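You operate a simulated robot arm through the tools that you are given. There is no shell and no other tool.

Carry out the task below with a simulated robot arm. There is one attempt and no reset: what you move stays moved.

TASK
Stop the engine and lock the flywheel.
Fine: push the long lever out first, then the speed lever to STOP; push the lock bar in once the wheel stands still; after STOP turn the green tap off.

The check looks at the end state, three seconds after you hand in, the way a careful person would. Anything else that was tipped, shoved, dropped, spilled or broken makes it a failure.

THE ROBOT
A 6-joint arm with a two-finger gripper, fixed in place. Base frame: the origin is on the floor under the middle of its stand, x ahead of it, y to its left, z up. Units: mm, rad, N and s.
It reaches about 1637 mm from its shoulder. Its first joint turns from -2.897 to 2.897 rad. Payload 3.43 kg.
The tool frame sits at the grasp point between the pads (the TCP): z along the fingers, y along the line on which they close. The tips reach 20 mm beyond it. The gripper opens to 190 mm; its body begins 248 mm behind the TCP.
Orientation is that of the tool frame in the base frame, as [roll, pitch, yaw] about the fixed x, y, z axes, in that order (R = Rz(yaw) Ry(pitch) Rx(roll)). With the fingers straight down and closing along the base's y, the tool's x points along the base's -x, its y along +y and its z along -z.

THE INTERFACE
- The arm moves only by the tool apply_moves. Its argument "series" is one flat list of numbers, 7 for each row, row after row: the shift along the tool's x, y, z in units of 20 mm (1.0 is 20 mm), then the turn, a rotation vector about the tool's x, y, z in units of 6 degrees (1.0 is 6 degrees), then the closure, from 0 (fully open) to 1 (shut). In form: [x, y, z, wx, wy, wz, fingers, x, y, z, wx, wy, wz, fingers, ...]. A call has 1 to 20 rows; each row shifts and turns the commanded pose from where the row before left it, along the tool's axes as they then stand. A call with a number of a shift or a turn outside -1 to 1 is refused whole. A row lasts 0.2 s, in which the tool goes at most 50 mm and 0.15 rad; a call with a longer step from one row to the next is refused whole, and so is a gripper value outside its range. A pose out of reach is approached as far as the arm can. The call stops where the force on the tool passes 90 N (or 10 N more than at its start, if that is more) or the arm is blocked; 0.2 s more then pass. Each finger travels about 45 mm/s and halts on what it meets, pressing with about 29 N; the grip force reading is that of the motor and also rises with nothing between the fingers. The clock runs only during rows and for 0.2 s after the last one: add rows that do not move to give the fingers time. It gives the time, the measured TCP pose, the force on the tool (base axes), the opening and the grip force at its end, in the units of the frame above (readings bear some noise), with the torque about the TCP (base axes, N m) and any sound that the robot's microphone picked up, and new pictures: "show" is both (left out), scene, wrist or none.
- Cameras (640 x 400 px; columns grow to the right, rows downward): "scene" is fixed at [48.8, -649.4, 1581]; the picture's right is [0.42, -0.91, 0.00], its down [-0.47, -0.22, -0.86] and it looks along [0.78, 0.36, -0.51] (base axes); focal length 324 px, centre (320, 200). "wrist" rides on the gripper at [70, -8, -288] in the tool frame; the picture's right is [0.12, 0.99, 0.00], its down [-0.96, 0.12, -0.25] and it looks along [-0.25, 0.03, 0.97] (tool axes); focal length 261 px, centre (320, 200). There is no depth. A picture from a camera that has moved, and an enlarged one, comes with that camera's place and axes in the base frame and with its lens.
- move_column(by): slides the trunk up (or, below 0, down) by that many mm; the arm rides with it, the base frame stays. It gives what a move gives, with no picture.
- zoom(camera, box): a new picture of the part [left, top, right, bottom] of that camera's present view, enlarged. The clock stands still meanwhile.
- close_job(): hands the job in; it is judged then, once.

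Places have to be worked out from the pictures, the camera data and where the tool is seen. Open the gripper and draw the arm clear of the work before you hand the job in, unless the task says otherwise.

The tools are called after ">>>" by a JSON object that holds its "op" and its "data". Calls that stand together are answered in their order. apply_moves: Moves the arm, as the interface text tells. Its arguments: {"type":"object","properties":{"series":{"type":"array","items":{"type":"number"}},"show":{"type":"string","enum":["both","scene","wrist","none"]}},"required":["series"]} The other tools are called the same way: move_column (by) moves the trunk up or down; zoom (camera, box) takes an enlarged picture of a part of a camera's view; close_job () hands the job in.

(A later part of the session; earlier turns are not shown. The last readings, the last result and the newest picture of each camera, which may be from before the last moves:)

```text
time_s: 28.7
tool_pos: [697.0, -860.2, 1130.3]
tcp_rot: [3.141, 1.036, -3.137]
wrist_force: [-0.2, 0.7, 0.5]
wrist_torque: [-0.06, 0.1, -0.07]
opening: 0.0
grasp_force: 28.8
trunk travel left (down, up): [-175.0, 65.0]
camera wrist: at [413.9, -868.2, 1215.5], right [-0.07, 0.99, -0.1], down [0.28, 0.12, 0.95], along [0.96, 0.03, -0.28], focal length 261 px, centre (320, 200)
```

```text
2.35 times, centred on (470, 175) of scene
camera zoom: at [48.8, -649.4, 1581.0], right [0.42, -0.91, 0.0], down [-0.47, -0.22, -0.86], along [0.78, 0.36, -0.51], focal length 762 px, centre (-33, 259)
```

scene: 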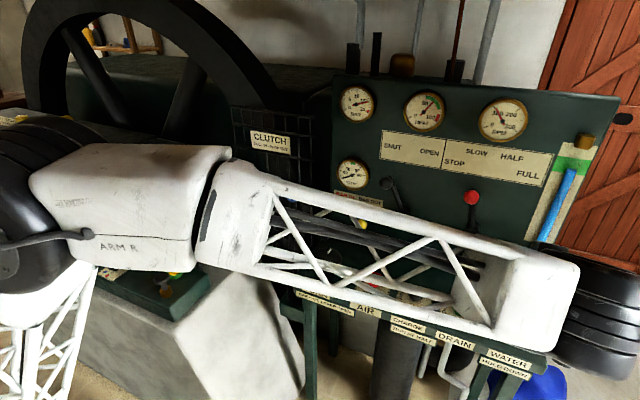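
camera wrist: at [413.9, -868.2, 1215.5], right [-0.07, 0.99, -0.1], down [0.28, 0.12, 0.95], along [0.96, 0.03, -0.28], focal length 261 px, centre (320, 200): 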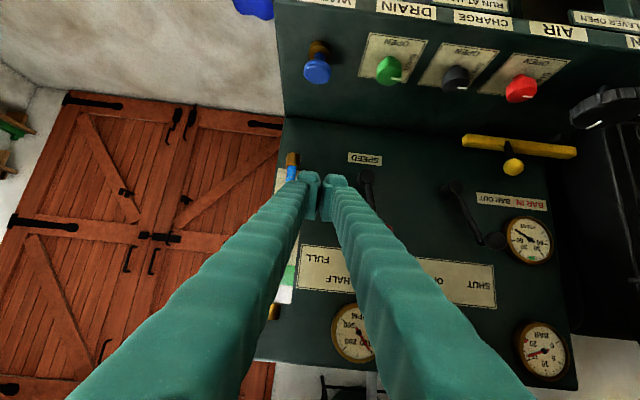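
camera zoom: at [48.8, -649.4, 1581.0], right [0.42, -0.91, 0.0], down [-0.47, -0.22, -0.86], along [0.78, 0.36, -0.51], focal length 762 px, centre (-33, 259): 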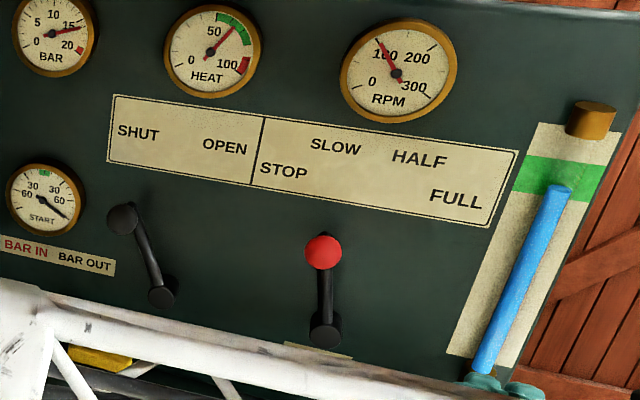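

Both views agree: speed pivot ≈(1014, -740, 960), red ball ≈(968, -707, 1109), radius ≈23. I advance the shut fingers to the right of the ball (TCP ≈ (966, -800, 1108)).

>>> {"op": "apply_moves", "data": {"series": [-0.458, 0.231, 0.94, 0, 0, 0, 1, -0.458, 0.231, 0.94, 0, 0, 0, 1, -0.458, 0.231, 0.94, 0, 0, 0, 1, -0.458, 0.231, 0.94, 0, 0, 0, 1, -0.458, 0.231, 0.94, 0, 0, 0, 1, -0.458, 0.231, 0.94, 0, 0, 0, 1, -0.458, 0.231, 0.94, 0, 0, 0, 1, -0.458, 0.231, 0.94, 0, 0, 0, 1, -0.458, 0.231, 0.94, 0, 0, 0, 1, -0.458, 0.231, 0.94, 0, 0, 0, 1, -0.458, 0.231, 0.94, 0, 0, 0, 1], "show": "both"}}

>>> {"op": "zoom", "data": {"camera": "scene", "box": [400, 130, 580, 280]}}

>>> {"op": "zoom", "data": {"camera": "wrist", "box": [240, 100, 440, 260]}}

```text
time_s: 31.1
tool_pos: [927.0, -807.7, 1110.9]
tcp_rot: [-3.141, 1.038, -3.138]
wrist_force: [-0.4, -0.4, -0.4]
wrist_torque: [-0.01, 0.03, 0.02]
opening: 0.0
grasp_force: 29.1
trunk travel left (down, up): [-175.0, 65.0]
camera wrist: at [644.1, -816.7, 1196.3], right [-0.07, 0.99, -0.1], down [0.28, 0.12, 0.95], along [0.96, 0.03, -0.28], focal length 261 px, centre (320, 200)
```

scene: 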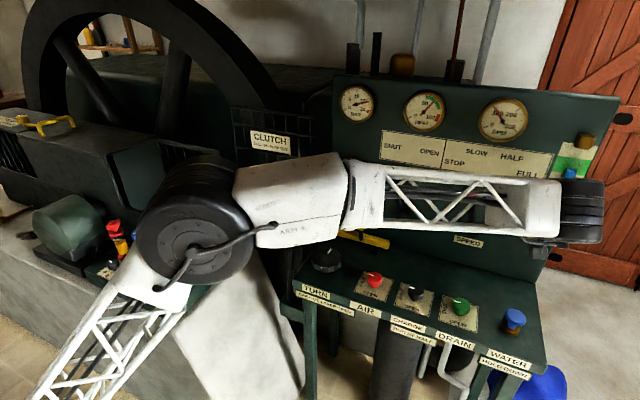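
wrist: 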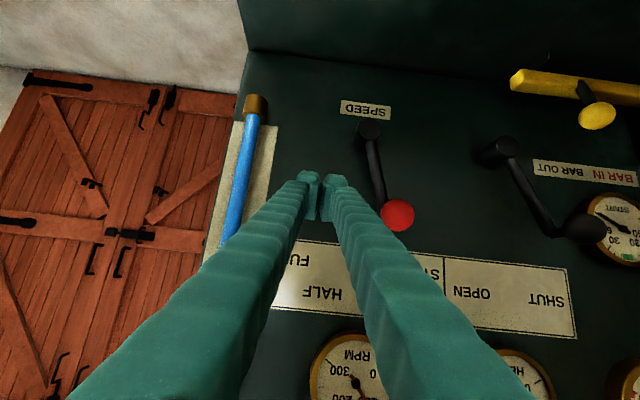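

```text
2.67 times, centred on (490, 205) of scene
camera zoom: at [48.8, -649.4, 1581.0], right [0.42, -0.91, 0.0], down [-0.47, -0.22, -0.86], along [0.78, 0.36, -0.51], focal length 863 px, centre (-133, 187)
```

zoom: 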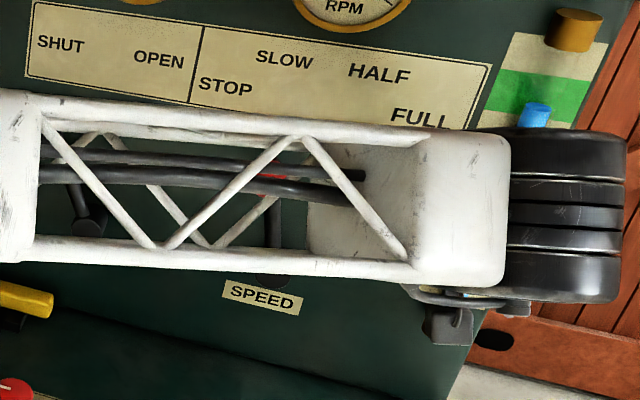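

```text
2.50 times, centred on (340, 180) of wrist
camera zoom: at [644.1, -816.7, 1196.3], right [-0.07, 0.99, -0.1], down [0.28, 0.12, 0.95], along [0.96, 0.03, -0.28], focal length 652 px, centre (270, 250)
```

zoom: 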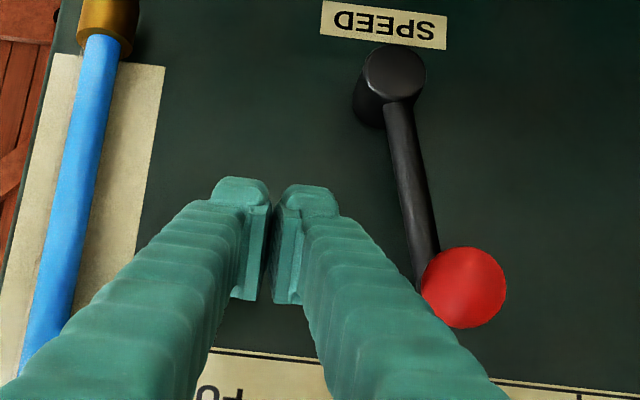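

The ball is at about (968, -705, 1111). I go 40 mm further forward beside it, then push left to just past contact.

>>> {"op": "apply_moves", "data": {"series": [-0.51, 0, 0.86, 0, 0, 0, 1, -0.51, 0, 0.86, 0, 0, 0, 1, 0, 0.6, 0, 0, 0, 0, 1, 0, 0.6, 0, 0, 0, 0, 1, 0, 0.5, 0, 0, 0, 0, 1, 0, 0.5, 0, 0, 0, 0, 1, 0, 0.5, 0, 0, 0, 0, 1], "show": "both"}}

>>> {"op": "zoom", "data": {"camera": "wrist", "box": [240, 80, 480, 280]}}

```text
time_s: 32.7
tool_pos: [965.8, -753.8, 1111.3]
tcp_rot: [3.137, 1.036, -3.139]
wrist_force: [-1.4, -1.3, 0.3]
wrist_torque: [0.01, -0.03, 0.0]
opening: 0.0
grasp_force: 29.3
trunk travel left (down, up): [-175.0, 65.0]
camera wrist: at [682.4, -763.2, 1196.9], right [-0.06, 0.99, -0.1], down [0.28, 0.12, 0.95], along [0.96, 0.03, -0.28], focal length 261 px, centre (320, 200)
```

scene: 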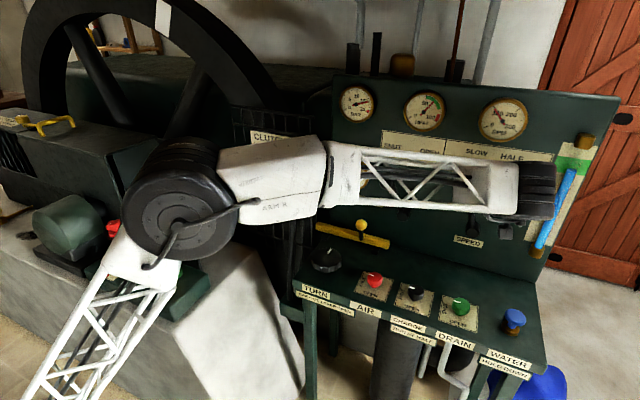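
wrist: 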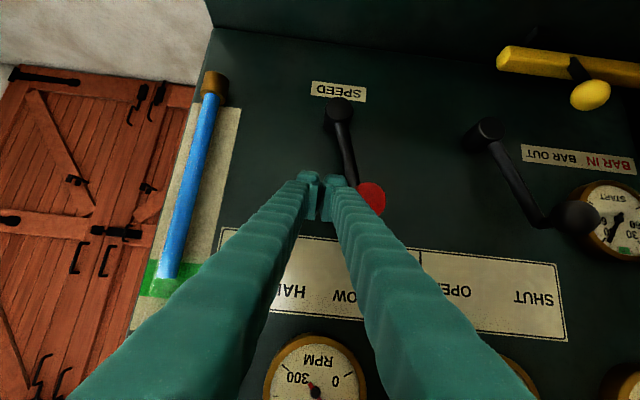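

```text
2.00 times, centred on (360, 180) of wrist
camera zoom: at [682.4, -763.2, 1196.9], right [-0.06, 0.99, -0.1], down [0.28, 0.12, 0.95], along [0.96, 0.03, -0.28], focal length 521 px, centre (240, 240)
```

zoom: 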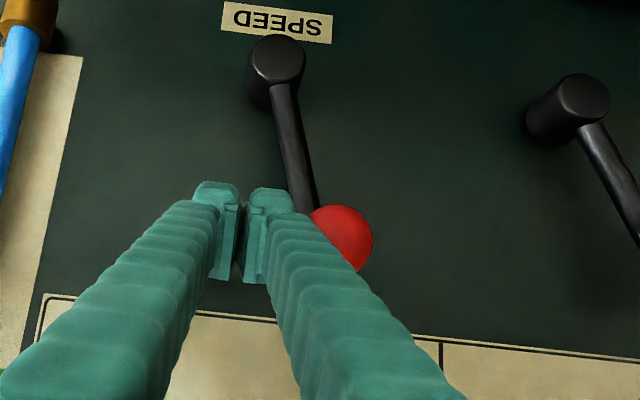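

Contact is just made. I push on to the left in small steps, watching for the end stop.

>>> {"op": "apply_moves", "data": {"series": [0.05, 0.4, 0.03, 0, 0, 0, 1, 0.05, 0.4, 0.03, 0, 0, 0, 1, 0.05, 0.4, 0.03, 0, 0, 0, 1], "show": "wrist"}}

>>> {"op": "zoom", "data": {"camera": "wrist", "box": [240, 80, 480, 280]}}

>>> {"op": "zoom", "data": {"camera": "scene", "box": [320, 70, 560, 270]}}

```text
time_s: 33.5
tool_pos: [967.7, -729.5, 1107.1]
tcp_rot: [3.14, 1.037, -3.14]
wrist_force: [-0.2, 0.2, -0.5]
wrist_torque: [0.01, 0.02, 0.04]
opening: 0.4
grasp_force: 29.2
trunk travel left (down, up): [-175.0, 65.0]
camera wrist: at [683.9, -738.5, 1193.2], right [-0.07, 0.99, -0.1], down [0.28, 0.12, 0.95], along [0.96, 0.03, -0.28], focal length 261 px, centre (320, 200)
```

wrist: 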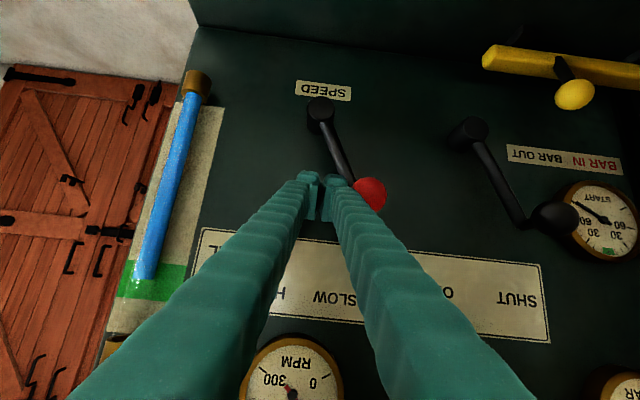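

```text
2.00 times, centred on (360, 180) of wrist
camera zoom: at [683.9, -738.5, 1193.2], right [-0.07, 0.99, -0.1], down [0.28, 0.12, 0.95], along [0.96, 0.03, -0.28], focal length 521 px, centre (240, 240)
```

zoom: 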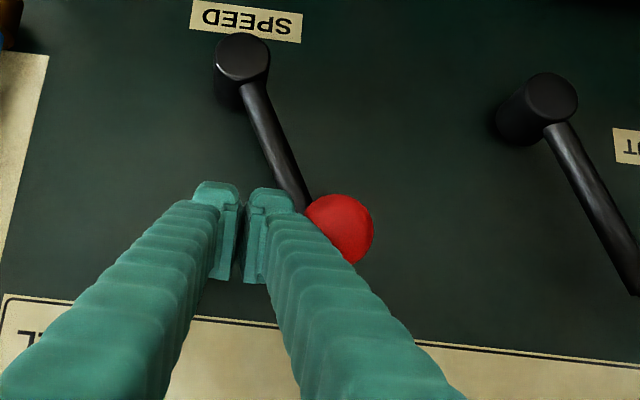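

```text
2.00 times, centred on (440, 170) of scene
camera zoom: at [48.8, -649.4, 1581.0], right [0.42, -0.91, 0.0], down [-0.47, -0.22, -0.86], along [0.78, 0.36, -0.51], focal length 647 px, centre (80, 260)
```

zoom: 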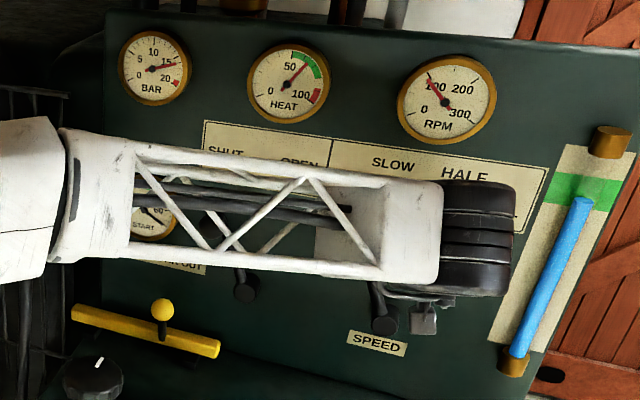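

The lever follows (now about 26° left). I keep pushing in small steps until the end stop is felt.

>>> {"op": "apply_moves", "data": {"series": [0.08, 0.4, 0.05, 0, 0, 0, 1, 0.08, 0.4, 0.05, 0, 0, 0, 1], "show": "wrist"}}

>>> {"op": "zoom", "data": {"camera": "wrist", "box": [240, 80, 480, 280]}}

>>> {"op": "zoom", "data": {"camera": "scene", "box": [320, 70, 560, 270]}}

```text
time_s: 34.1
tool_pos: [967.5, -713.9, 1104.3]
tcp_rot: [3.14, 1.035, -3.137]
wrist_force: [1.1, 0.2, -0.1]
wrist_torque: [0.01, -0.05, 0.03]
opening: 0.0
grasp_force: 29.0
trunk travel left (down, up): [-175.0, 65.0]
camera wrist: at [683.6, -722.7, 1190.3], right [-0.07, 0.99, -0.1], down [0.28, 0.12, 0.95], along [0.96, 0.03, -0.28], focal length 261 px, centre (320, 200)
```

wrist: 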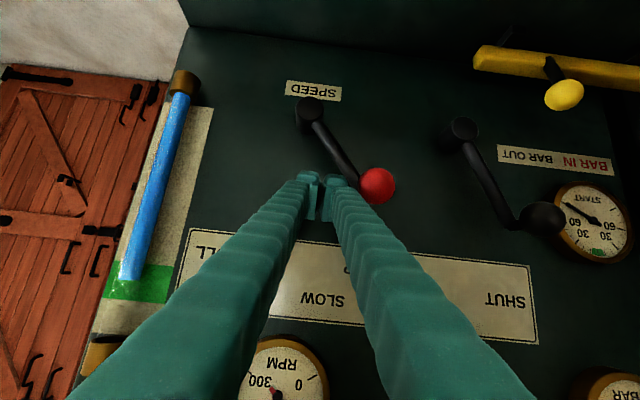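

```text
2.00 times, centred on (360, 180) of wrist
camera zoom: at [683.6, -722.7, 1190.3], right [-0.07, 0.99, -0.1], down [0.28, 0.12, 0.95], along [0.96, 0.03, -0.28], focal length 521 px, centre (240, 240)
```

zoom: 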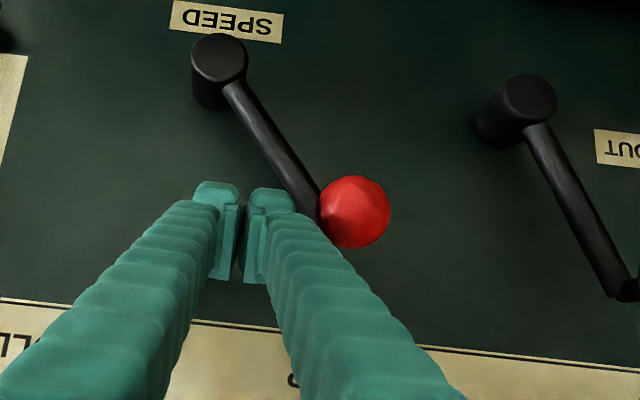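

```text
2.00 times, centred on (440, 170) of scene
camera zoom: at [48.8, -649.4, 1581.0], right [0.42, -0.91, 0.0], down [-0.47, -0.22, -0.86], along [0.78, 0.36, -0.51], focal length 647 px, centre (80, 260)
```

zoom: 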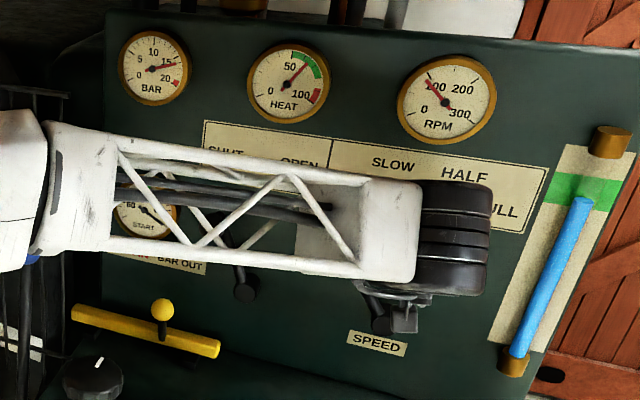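

The lever went on ahead of the fingers (ball ≈(968, -650, 1081), roughly 37° left) and the RPM needle starts to drop. I push a little more to see whether it is on its stop.

>>> {"op": "apply_moves", "data": {"series": [0.12, 0.35, 0.07, 0, 0, 0, 1, 0.12, 0.35, 0.07, 0, 0, 0, 1], "show": "wrist"}}

>>> {"op": "zoom", "data": {"camera": "wrist", "box": [240, 80, 480, 280]}}

>>> {"op": "zoom", "data": {"camera": "scene", "box": [320, 70, 560, 270]}}

```text
time_s: 34.7
tool_pos: [965.5, -704.0, 1098.0]
tcp_rot: [-3.141, 1.039, 3.141]
wrist_force: [3.6, -17.7, 5.2]
wrist_torque: [-0.1, -0.01, 0.01]
opening: 0.0
grasp_force: 28.9
trunk travel left (down, up): [-175.0, 65.0]
camera wrist: at [682.3, -711.1, 1184.3], right [-0.06, 0.99, -0.1], down [0.28, 0.12, 0.95], along [0.96, 0.03, -0.28], focal length 261 px, centre (320, 200)
```

wrist: 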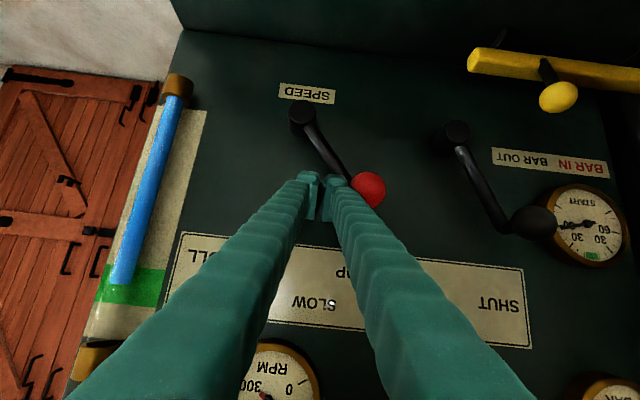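

```text
2.00 times, centred on (360, 180) of wrist
camera zoom: at [682.3, -711.1, 1184.3], right [-0.06, 0.99, -0.1], down [0.28, 0.12, 0.95], along [0.96, 0.03, -0.28], focal length 521 px, centre (240, 240)
```

zoom: 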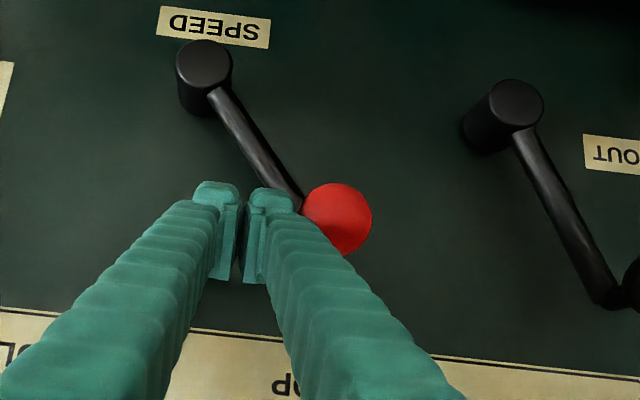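

```text
2.00 times, centred on (440, 170) of scene
camera zoom: at [48.8, -649.4, 1581.0], right [0.42, -0.91, 0.0], down [-0.47, -0.22, -0.86], along [0.78, 0.36, -0.51], focal length 647 px, centre (80, 260)
```

zoom: 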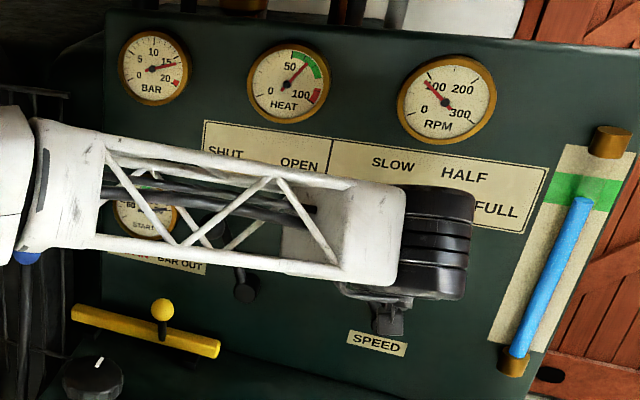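

A −18 N reaction with no further ball motion: the speed lever is on its STOP end, and RPM is falling. I back the fingers off to the right and then retreat from the panel.

>>> {"op": "apply_moves", "data": {"series": [0, -0.7, 0, 0, 0, 0, 1, 0, -0.8, 0, 0, 0, 0, 1, 0.46, 0, -0.78, 0, 0, 0, 1, 0.46, 0, -0.78, 0, 0, 0, 1, 0.46, 0, -0.78, 0, 0, 0, 1, 0.46, 0, -0.78, 0, 0, 0, 1, 0.46, 0, -0.78, 0, 0, 0, 1, 0.46, 0, -0.78, 0, 0, 0, 1, 0.46, 0, -0.78, 0, 0, 0, 1, 0.46, 0, -0.78, 0, 0, 0, 1, 0.46, 0, -0.78, 0, 0, 0, 1, 0.46, 0, -0.78, 0, 0, 0, 1, 0.46, 0, -0.78, 0, 0, 0, 1, 0.46, 0, -0.78, 0, 0, 0, 1], "show": "both"}}

>>> {"op": "zoom", "data": {"camera": "wrist", "box": [280, 80, 600, 330]}}

>>> {"op": "zoom", "data": {"camera": "scene", "box": [320, 70, 560, 270]}}

```text
time_s: 37.7
tool_pos: [748.7, -730.1, 1097.4]
tcp_rot: [3.141, 1.036, -3.137]
wrist_force: [-0.1, -0.1, -0.4]
wrist_torque: [0.01, 0.0, -0.01]
opening: 0.0
grasp_force: 29.5
trunk travel left (down, up): [-175.0, 65.0]
camera wrist: at [465.7, -738.8, 1184.2], right [-0.07, 0.99, -0.1], down [0.28, 0.12, 0.95], along [0.96, 0.03, -0.28], focal length 261 px, centre (320, 200)
```

scene: 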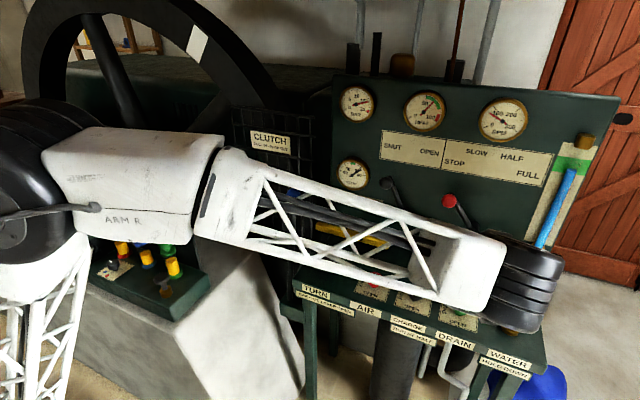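
wrist: 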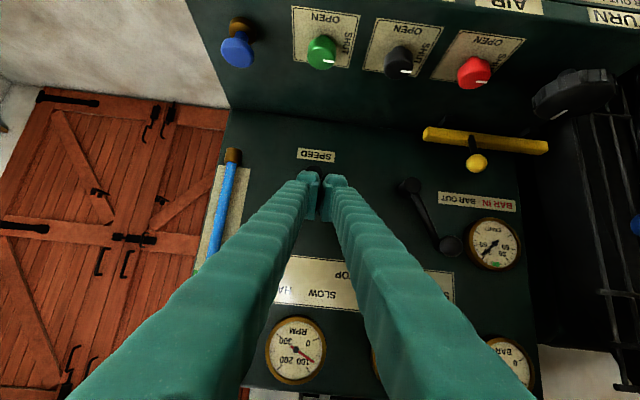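

```text
1.60 times, centred on (440, 205) of wrist
camera zoom: at [465.7, -738.8, 1184.2], right [-0.07, 0.99, -0.1], down [0.28, 0.12, 0.95], along [0.96, 0.03, -0.28], focal length 417 px, centre (128, 192)
```

zoom: 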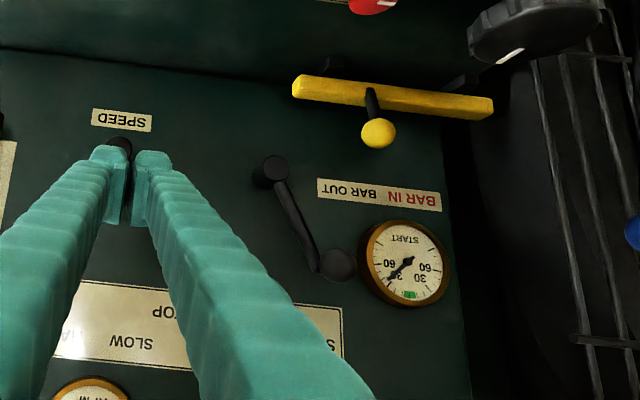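

```text
2.00 times, centred on (440, 170) of scene
camera zoom: at [48.8, -649.4, 1581.0], right [0.42, -0.91, 0.0], down [-0.47, -0.22, -0.86], along [0.78, 0.36, -0.51], focal length 647 px, centre (80, 260)
```

zoom: 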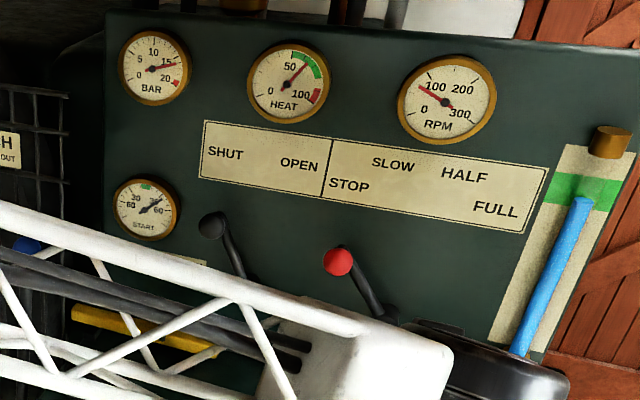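

STOP is holding and RPM is falling. While the wheel runs down I go for the green tap: turn the tool back to vertical and travel left, staying clear of the clutch lever.

>>> {"op": "apply_moves", "data": {"series": [0, 1, 0, 0, 0.99, 0, 1, 0, 1, 0, 0, 0.99, 0, 1, 0, 1, 0, 0, 0.99, 0, 1, 0, 1, 0, 0, 0.99, 0, 1, 0, 1, 0, 0, 0.99, 0, 1, 0, 1, 0, 0, 0.99, 0, 1, 0, 1, 0, 0, 0.99, 0, 1, 0, 1, 0, 0, 0.99, 0, 1, 0, 1, 0, 0, 0.99, 0, 1, 0, 1, 0, 0, 0.99, 0, 1, 0.8, 1, -0.4, 0, 0, 0, 1, 0.8, 1, -0.4, 0, 0, 0, 1, 0.8, 1, -0.4, 0, 0, 0, 1, 0.8, 1, -0.4, 0, 0, 0, 1, 0.8, 1, -0.4, 0, 0, 0, 1, 0.8, 1, -0.4, 0, 0, 0, 1, 0.8, 1, -0.4, 0, 0, 0, 1, 0.8, 1, -0.4, 0, 0, 0, 1, 0.8, 1, -0.4, 0, 0, 0, 1, 0.8, 1, -0.4, 0, 0, 0, 1], "show": "scene"}}

```text
time_s: 41.9
tool_pos: [586.8, -331.9, 1177.7]
tcp_rot: [3.141, 0.001, -3.135]
wrist_force: [0.5, -1.5, -0.3]
wrist_torque: [0.11, 0.12, -0.01]
opening: 0.0
grasp_force: 29.2
trunk travel left (down, up): [-175.0, 65.0]
```

scene: 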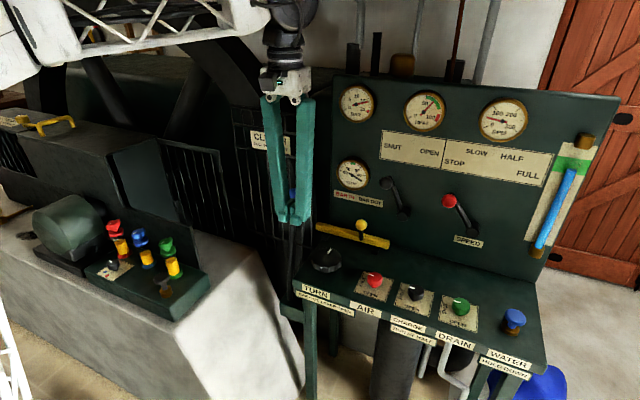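

The tool is vertical at (587, -332, 1178). I continue left toward the tap, opening the fingers partway (about 70 mm).

>>> {"op": "apply_moves", "data": {"series": [0, 1, 0, 0, 0, 0, 1, 0, 1, 0, 0, 0, 0, 1, 0, 1, 0, 0, 0, 0, 1, 0, 1, 0, 0, 0, 0, 1, 0, 1, 0, 0, 0, 0, 1, 0, 1, 0, 0, 0, 0, 1, 0, 1, 0, 0, 0, 0, 1, 0, 1, 0, 0, 0, 0, 1, 0, 1, 0, 0, 0, 0, 1, 0, 1, 0, 0, 0, 0, 1, 0, 1, 0, 0, 0, 0, 0.63, 0, 1, 0, 0, 0, 0, 0.63, 0, 1, 0, 0, 0, 0, 0.63, 0, 1, 0, 0, 0, 0, 0.63, 0, 1, 0, 0, 0, 0, 0.63, 0, 1, 0, 0, 0, 0, 0.63, 0, 1, 0, 0, 0, 0, 0.63, 0, 1, 0, 0, 0, 0, 0.63, 0, 1, 0, 0, 0, 0, 0.63, 0, 1, 0, 0, 0, 0, 0.63], "show": "wrist"}}

```text
time_s: 46.1
tool_pos: [586.6, 70.2, 1178.9]
tcp_rot: [-3.141, 0.001, -3.135]
wrist_force: [-0.5, -0.9, -0.5]
wrist_torque: [0.08, 0.01, 0.01]
opening: 70.1
grasp_force: 0.1
trunk travel left (down, up): [-175.0, 65.0]
camera wrist: at [516.1, 61.6, 1466.0], right [-0.12, 0.99, 0.0], down [0.96, 0.12, 0.25], along [0.25, 0.03, -0.97], focal length 261 px, centre (320, 200)
```

wrist: 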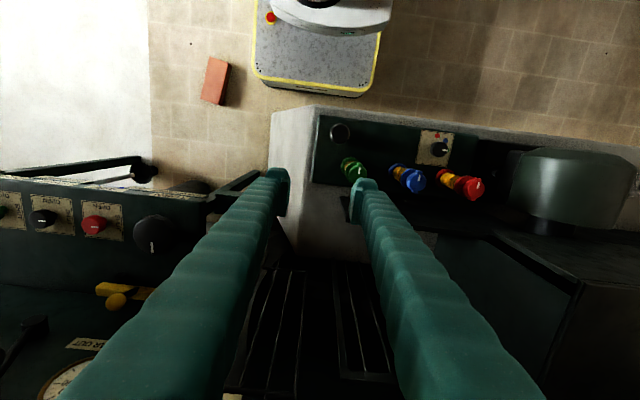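

I position above the green tap (589, 150) at z≈1040 and check alignment.

>>> {"op": "apply_moves", "data": {"series": [-0.02, 0.9, 0, 0, 0, 0, 0.63, -0.02, 0.9, 0, 0, 0, 0, 0.63, -0.02, 0.9, 0, 0, 0, 0, 0.63, -0.02, 0.65, 0.9, 0, 0, 0, 0.63, 0, 0.65, 0.9, 0, 0, 0, 0.63, 0, 0, 1, 0, 0, 0, 0.63, 0, 0, 1, 0, 0, 0, 0.63, 0, 0, 1, 0, 0, 0, 0.63, 0, 0, 1, 0, 0, 0, 0.63, 0, 0, 1, 0, 0, 0, 0.63], "show": "both"}}

>>> {"op": "zoom", "data": {"camera": "wrist", "box": [240, 120, 400, 240]}}

>>> {"op": "zoom", "data": {"camera": "scene", "box": [80, 170, 240, 300]}}

```text
time_s: 48.3
tool_pos: [586.9, 150.0, 1043.5]
tcp_rot: [-3.141, -0.001, -3.136]
wrist_force: [0.1, 0.0, -0.5]
wrist_torque: [-0.01, -0.03, 0.01]
opening: 70.2
grasp_force: 0.1
trunk travel left (down, up): [-175.0, 65.0]
camera wrist: at [515.5, 141.8, 1331.1], right [-0.12, 0.99, 0.0], down [0.96, 0.12, 0.25], along [0.25, 0.03, -0.97], focal length 261 px, centre (320, 200)
```

scene: 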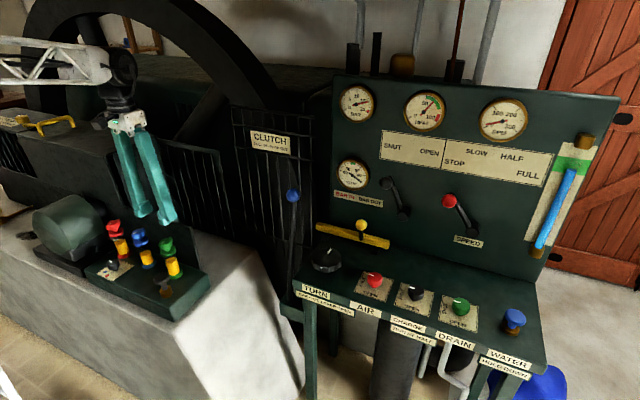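
wrist: 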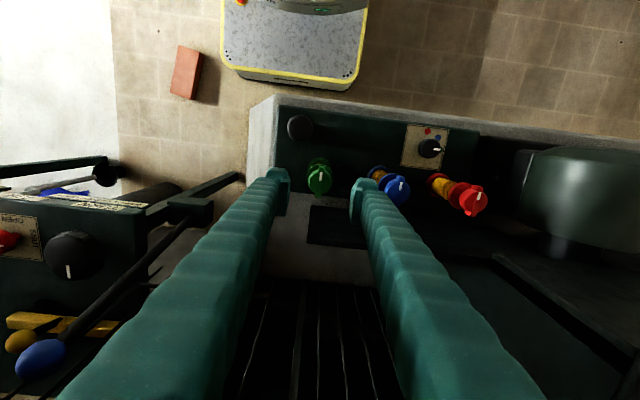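

```text
3.33 times, centred on (320, 180) of wrist
camera zoom: at [515.5, 141.8, 1331.1], right [-0.12, 0.99, 0.0], down [0.96, 0.12, 0.25], along [0.25, 0.03, -0.97], focal length 869 px, centre (320, 267)
```

zoom: 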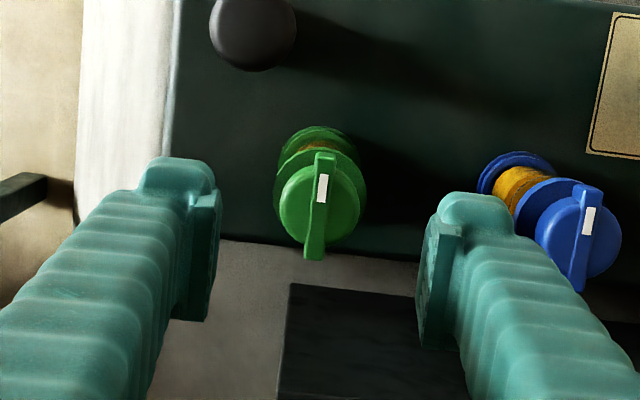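

```text
3.08 times, centred on (160, 235) of scene
camera zoom: at [48.8, -649.4, 1581.0], right [0.42, -0.91, 0.0], down [-0.47, -0.22, -0.86], along [0.78, 0.36, -0.51], focal length 996 px, centre (812, 92)
```

zoom: 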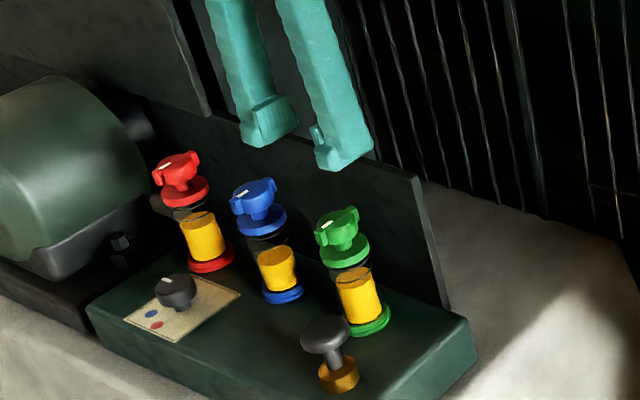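

The tap centre is at about (589, 150) with the wing along x, centred between the fingers. RPM is still ≈50, falling. I lower to z≈936 around the tap's wing.

>>> {"op": "apply_moves", "data": {"series": [-0.02, 0.02, 0.9, 0, 0, 0, 0.63, -0.02, 0, 0.9, 0, 0, 0, 0.63, -0.02, 0, 0.9, 0, 0, 0, 0.63, -0.02, 0, 0.9, 0, 0, 0, 0.63, -0.02, 0, 0.9, 0, 0, 0, 0.63, 0, 0, 0.6, 0, 0, 0, 0.63], "show": "both"}}

>>> {"op": "zoom", "data": {"camera": "scene", "box": [110, 200, 220, 300]}}

>>> {"op": "zoom", "data": {"camera": "wrist", "box": [260, 130, 380, 230]}}

```text
time_s: 49.7
tool_pos: [588.6, 148.3, 942.3]
tcp_rot: [-3.141, 0.0, -3.136]
wrist_force: [0.4, 0.9, 0.8]
wrist_torque: [0.03, -0.05, -0.01]
opening: 70.0
grasp_force: 0.0
trunk travel left (down, up): [-175.0, 65.0]
camera wrist: at [518.6, 140.7, 1229.5], right [-0.12, 0.99, 0.0], down [0.96, 0.12, 0.25], along [0.25, 0.03, -0.97], focal length 261 px, centre (320, 200)
```

scene: 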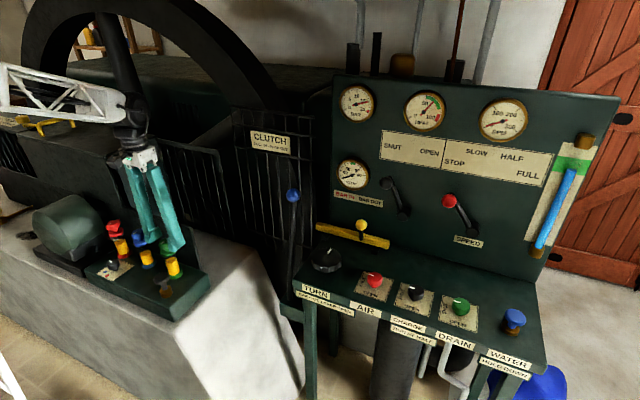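
wrist: 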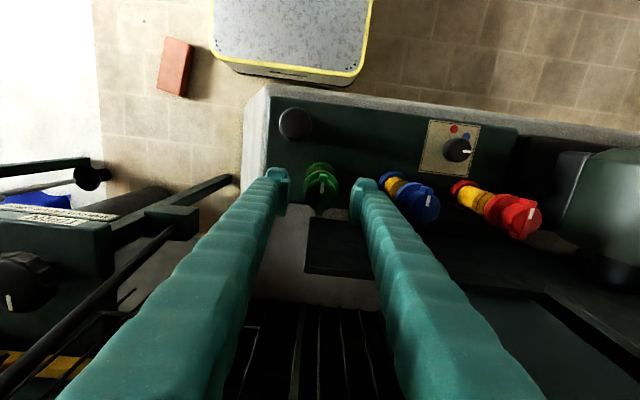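

```text
4.00 times, centred on (165, 250) of scene
camera zoom: at [48.8, -649.4, 1581.0], right [0.42, -0.91, 0.0], down [-0.47, -0.22, -0.86], along [0.78, 0.36, -0.51], focal length 1295 px, centre (940, 0)
```

zoom: 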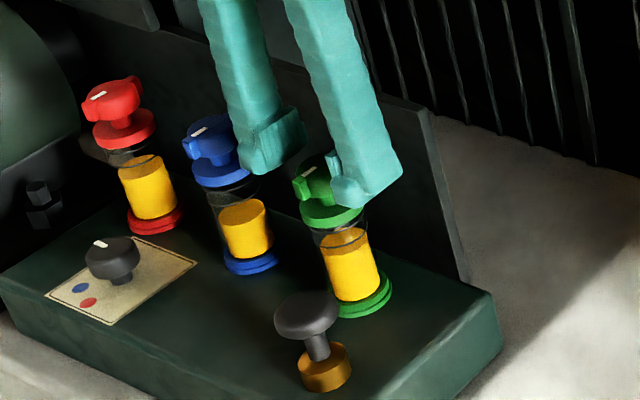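

```text
4.00 times, centred on (320, 180) of wrist
camera zoom: at [518.6, 140.7, 1229.5], right [-0.12, 0.99, 0.0], down [0.96, 0.12, 0.25], along [0.25, 0.03, -0.97], focal length 1043 px, centre (320, 280)
```

zoom: 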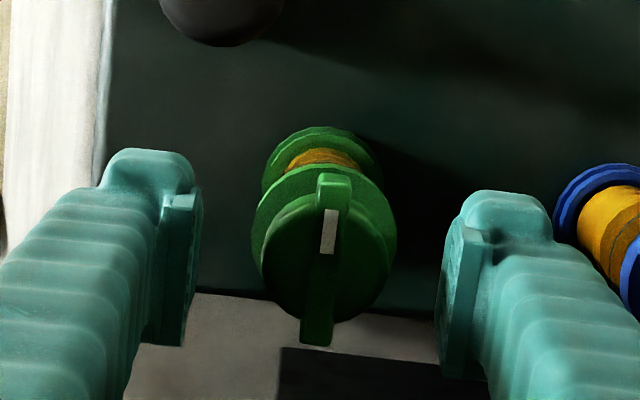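

The fingers straddle the tap well; I shift 2 mm left, go down 6 mm and close on it.

>>> {"op": "apply_moves", "data": {"series": [0, 0.1, 0.3, 0, 0, 0, 0.63, 0, 0, 0, 0, 0, 0, 0.8, 0, 0, 0, 0, 0, 0, 1, 0, 0, 0, 0, 0, 0, 1, 0, 0, 0, 0, 0, 0, 1, 0, 0, 0, 0, 0, 0, 1], "show": "both"}}

>>> {"op": "zoom", "data": {"camera": "wrist", "box": [260, 130, 380, 230]}}

>>> {"op": "zoom", "data": {"camera": "scene", "box": [110, 200, 220, 300]}}

```text
time_s: 51.1
tool_pos: [588.5, 150.3, 933.9]
tcp_rot: [-3.141, 0.0, -3.137]
wrist_force: [0.3, -6.9, -1.4]
wrist_torque: [-0.07, 0.02, -0.01]
opening: 34.4
grasp_force: 45.0
trunk travel left (down, up): [-175.0, 65.0]
camera wrist: at [518.8, 142.3, 1223.0], right [-0.12, 0.99, 0.0], down [0.96, 0.12, 0.25], along [0.25, 0.03, -0.97], focal length 261 px, centre (320, 200)
```

scene: 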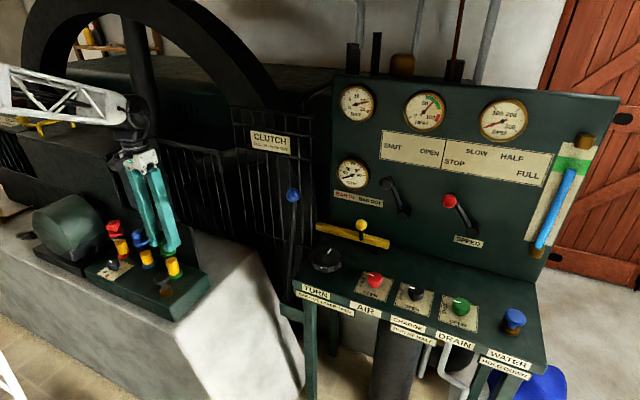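
wrist: 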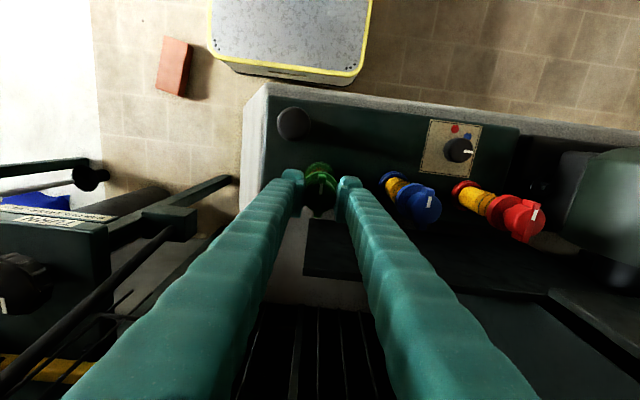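

```text
4.00 times, centred on (320, 180) of wrist
camera zoom: at [518.8, 142.3, 1223.0], right [-0.12, 0.99, 0.0], down [0.96, 0.12, 0.25], along [0.25, 0.03, -0.97], focal length 1043 px, centre (320, 280)
```

zoom: 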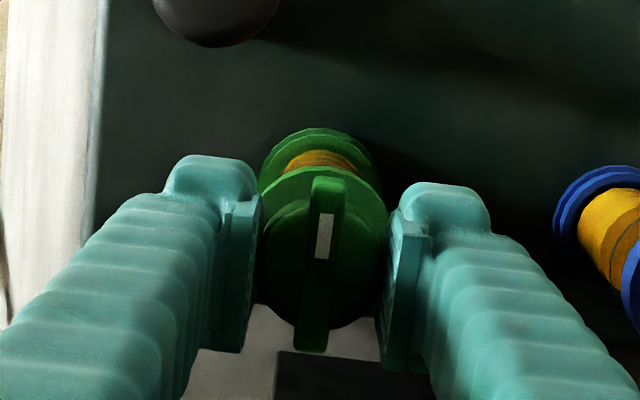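

```text
4.00 times, centred on (165, 250) of scene
camera zoom: at [48.8, -649.4, 1581.0], right [0.42, -0.91, 0.0], down [-0.47, -0.22, -0.86], along [0.78, 0.36, -0.51], focal length 1295 px, centre (940, 0)
```

zoom: 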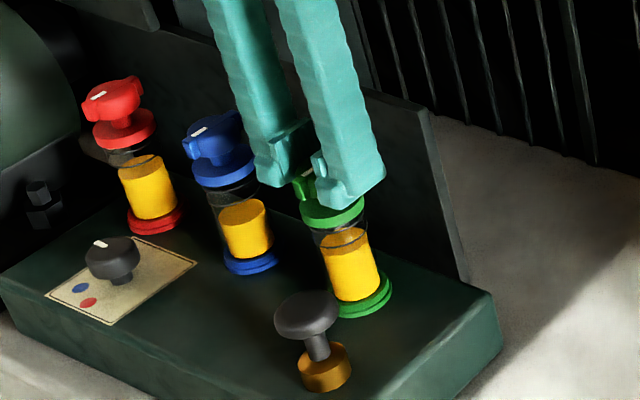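

The fingers grip the tap's disc (34 mm). I turn it clockwise (seen from above) 18° as a trial and read the torque.

>>> {"op": "apply_moves", "data": {"series": [0, -0.05, 0, 0, 0, 1, 1, 0, 0, 0, 0, 0, 1, 1, 0, 0, 0, 0, 0, 1, 1], "show": "wrist"}}

>>> {"op": "zoom", "data": {"camera": "wrist", "box": [260, 130, 380, 230]}}

>>> {"op": "zoom", "data": {"camera": "scene", "box": [130, 210, 210, 290]}}

```text
time_s: 51.9
tool_pos: [589.2, 151.9, 934.8]
tcp_rot: [3.14, -0.001, 2.831]
wrist_force: [7.1, -5.7, -4.4]
wrist_torque: [-0.03, -0.01, 0.0]
opening: 34.5
grasp_force: 45.1
trunk travel left (down, up): [-175.0, 65.0]
camera wrist: at [519.3, 164.6, 1223.0], right [0.19, 0.98, 0.0], down [0.95, -0.18, 0.25], along [0.24, -0.05, -0.97], focal length 261 px, centre (320, 200)
```

wrist: 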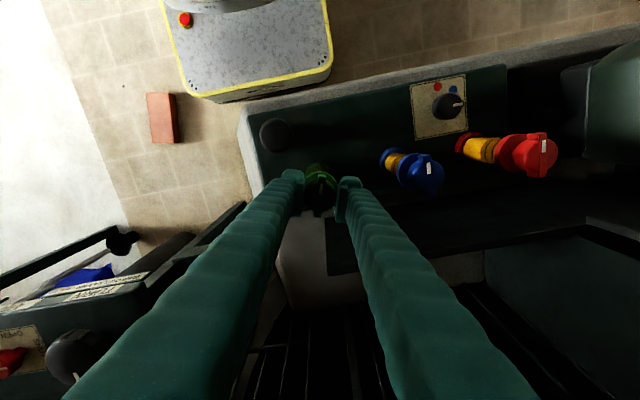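

```text
4.00 times, centred on (320, 180) of wrist
camera zoom: at [519.3, 164.6, 1223.0], right [0.19, 0.98, 0.0], down [0.95, -0.18, 0.25], along [0.24, -0.05, -0.97], focal length 1043 px, centre (320, 280)
```

zoom: 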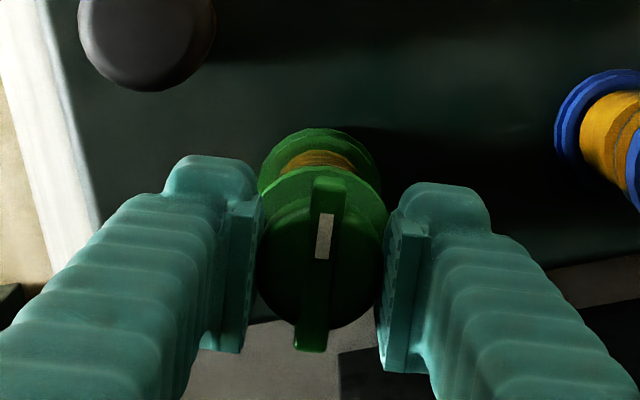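

```text
5.00 times, centred on (170, 250) of scene
camera zoom: at [48.8, -649.4, 1581.0], right [0.42, -0.91, 0.0], down [-0.47, -0.22, -0.86], along [0.78, 0.36, -0.51], focal length 1618 px, centre (1070, -50)
```

zoom: 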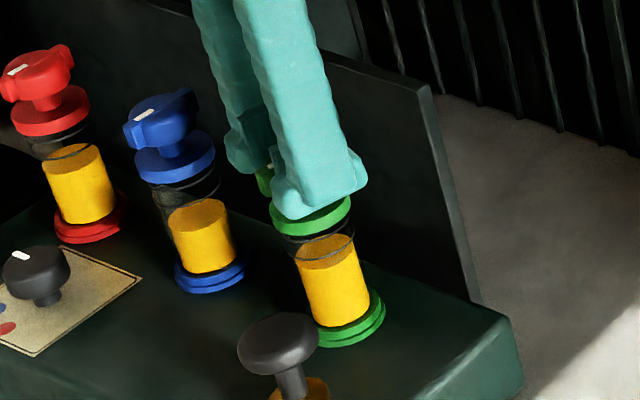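

The tap turns with the fingers, no resistance. I keep turning clockwise.

>>> {"op": "apply_moves", "data": {"series": [0, 0, 0, 0, 0, 1, 1, 0, 0, 0, 0, 0, 1, 1, 0, 0, 0, 0, 0, 1, 1, 0, 0, 0, 0, 0, 1, 1, 0, 0, 0, 0, 0, 1, 1, 0, 0, 0, 0, 0, 1, 1], "show": "wrist"}}

>>> {"op": "zoom", "data": {"camera": "wrist", "box": [260, 130, 380, 230]}}

```text
time_s: 53.3
tool_pos: [590.2, 150.7, 934.6]
tcp_rot: [3.141, -0.001, 2.202]
wrist_force: [11.2, 0.5, 5.0]
wrist_torque: [-0.12, -0.24, 0.03]
opening: 34.7
grasp_force: 44.9
trunk travel left (down, up): [-175.0, 65.0]
camera wrist: at [540.8, 203.2, 1223.1], right [0.73, 0.68, 0.0], down [0.66, -0.71, 0.25], along [0.17, -0.18, -0.97], focal length 261 px, centre (320, 200)
```

wrist: 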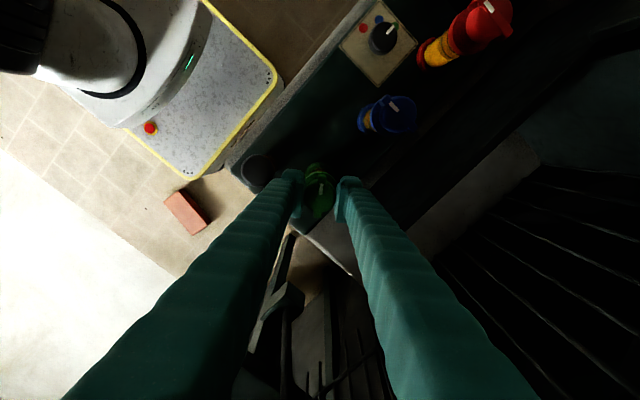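

```text
4.00 times, centred on (320, 180) of wrist
camera zoom: at [540.8, 203.2, 1223.1], right [0.73, 0.68, 0.0], down [0.66, -0.71, 0.25], along [0.17, -0.18, -0.97], focal length 1043 px, centre (320, 280)
```

zoom: 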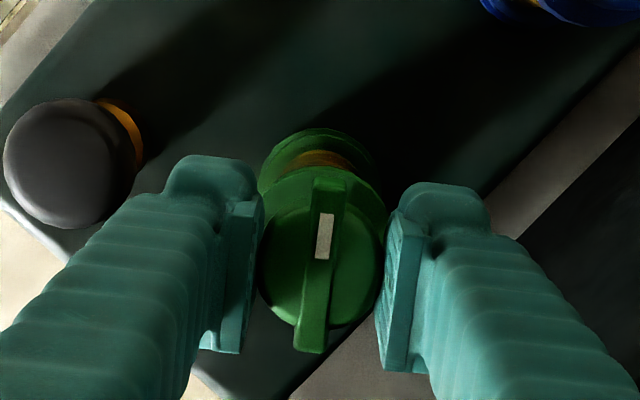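

54° turned so far, clear of the black push knob. I turn the remaining 36°.

>>> {"op": "apply_moves", "data": {"series": [0, 0, 0, 0, 0, 1, 1, 0, 0, 0, 0, 0, 1, 1, 0, 0, 0, 0, 0, 1, 1, 0, 0, 0, 0, 0, 1, 1, 0, 0, 0, 0, 0, 1, 1, 0, 0, 0, 0, 0, 1, 1], "show": "wrist"}}

>>> {"op": "zoom", "data": {"camera": "wrist", "box": [260, 130, 380, 230]}}

>>> {"op": "zoom", "data": {"camera": "scene", "box": [130, 210, 210, 290]}}

```text
time_s: 54.7
tool_pos: [590.8, 151.1, 935.4]
tcp_rot: [3.139, 0.001, 1.575]
wrist_force: [23.9, 10.2, 5.6]
wrist_torque: [0.09, -0.23, 0.07]
opening: 34.6
grasp_force: 45.2
trunk travel left (down, up): [-175.0, 65.0]
camera wrist: at [580.5, 221.9, 1223.1], right [0.99, 0.12, 0.0], down [0.12, -0.96, 0.25], along [0.03, -0.24, -0.97], focal length 261 px, centre (320, 200)
```

wrist: 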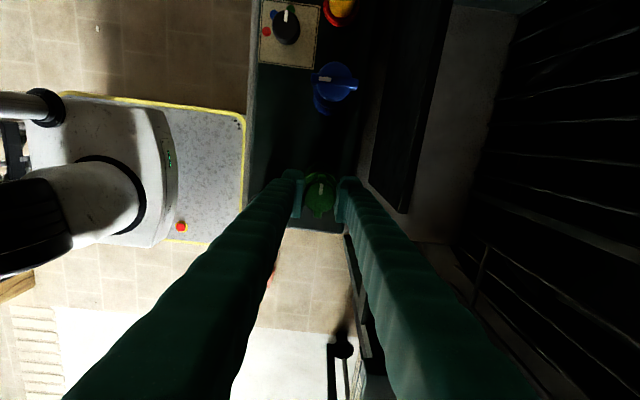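

```text
4.00 times, centred on (320, 180) of wrist
camera zoom: at [580.5, 221.9, 1223.1], right [0.99, 0.12, 0.0], down [0.12, -0.96, 0.25], along [0.03, -0.24, -0.97], focal length 1043 px, centre (320, 280)
```

zoom: 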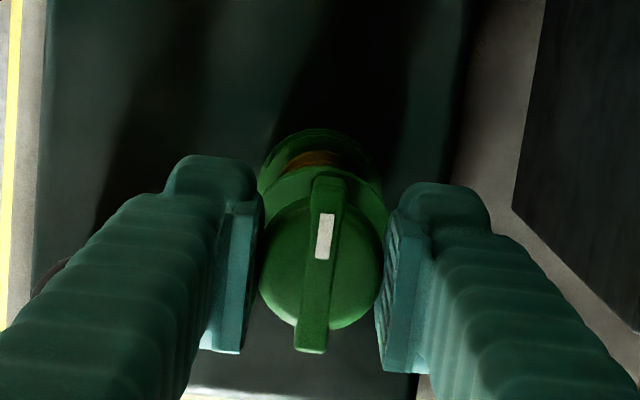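

```text
5.00 times, centred on (170, 250) of scene
camera zoom: at [48.8, -649.4, 1581.0], right [0.42, -0.91, 0.0], down [-0.47, -0.22, -0.86], along [0.78, 0.36, -0.51], focal length 1618 px, centre (1070, -50)
```

zoom: 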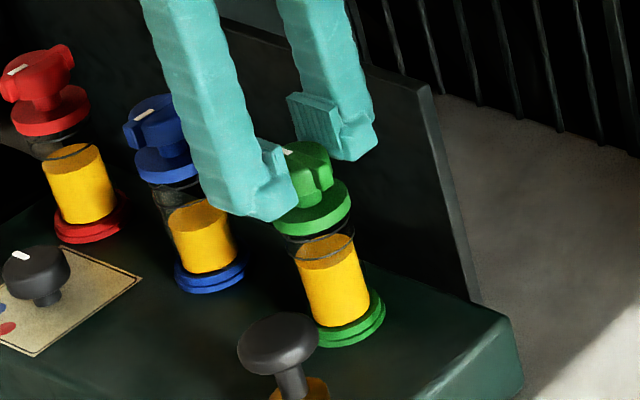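

The tap has turned 90°, mark now pointing left (SHUT direction as on the panel taps). I relieve the sideways load and test another 9° to feel whether there is an end stop.

>>> {"op": "apply_moves", "data": {"series": [0, 0.1, 0, 0, 0, 0, 1, 0, 0, 0, 0, 0, 0.5, 1, 0, 0, 0, 0, 0, 0.5, 1, 0, 0, 0, 0, 0, 0.5, 1], "show": "wrist"}}

>>> {"op": "zoom", "data": {"camera": "wrist", "box": [260, 130, 380, 230]}}

```text
time_s: 55.7
tool_pos: [590.2, 150.0, 935.5]
tcp_rot: [-3.141, 0.0, 1.417]
wrist_force: [1.1, -1.7, 11.9]
wrist_torque: [0.01, -0.02, 0.52]
opening: 34.2
grasp_force: 45.6
trunk travel left (down, up): [-175.0, 65.0]
camera wrist: at [592.2, 221.9, 1223.1], right [1.0, -0.03, 0.0], down [-0.03, -0.97, 0.25], along [-0.01, -0.25, -0.97], focal length 261 px, centre (320, 200)
```

wrist: 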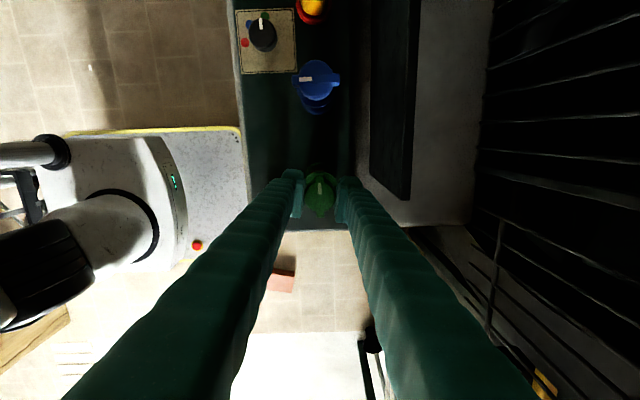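

```text
4.00 times, centred on (320, 180) of wrist
camera zoom: at [592.2, 221.9, 1223.1], right [1.0, -0.03, 0.0], down [-0.03, -0.97, 0.25], along [-0.01, -0.25, -0.97], focal length 1043 px, centre (320, 280)
```

zoom: 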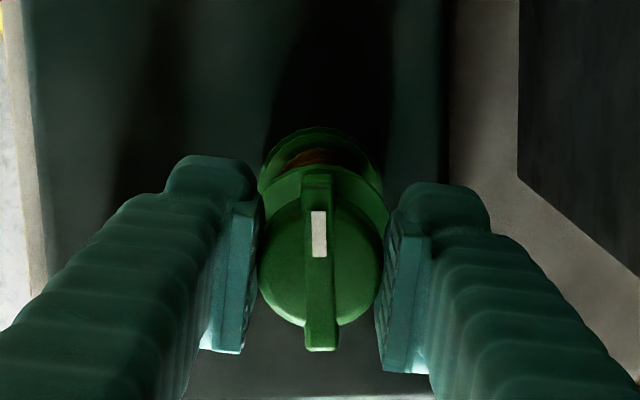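

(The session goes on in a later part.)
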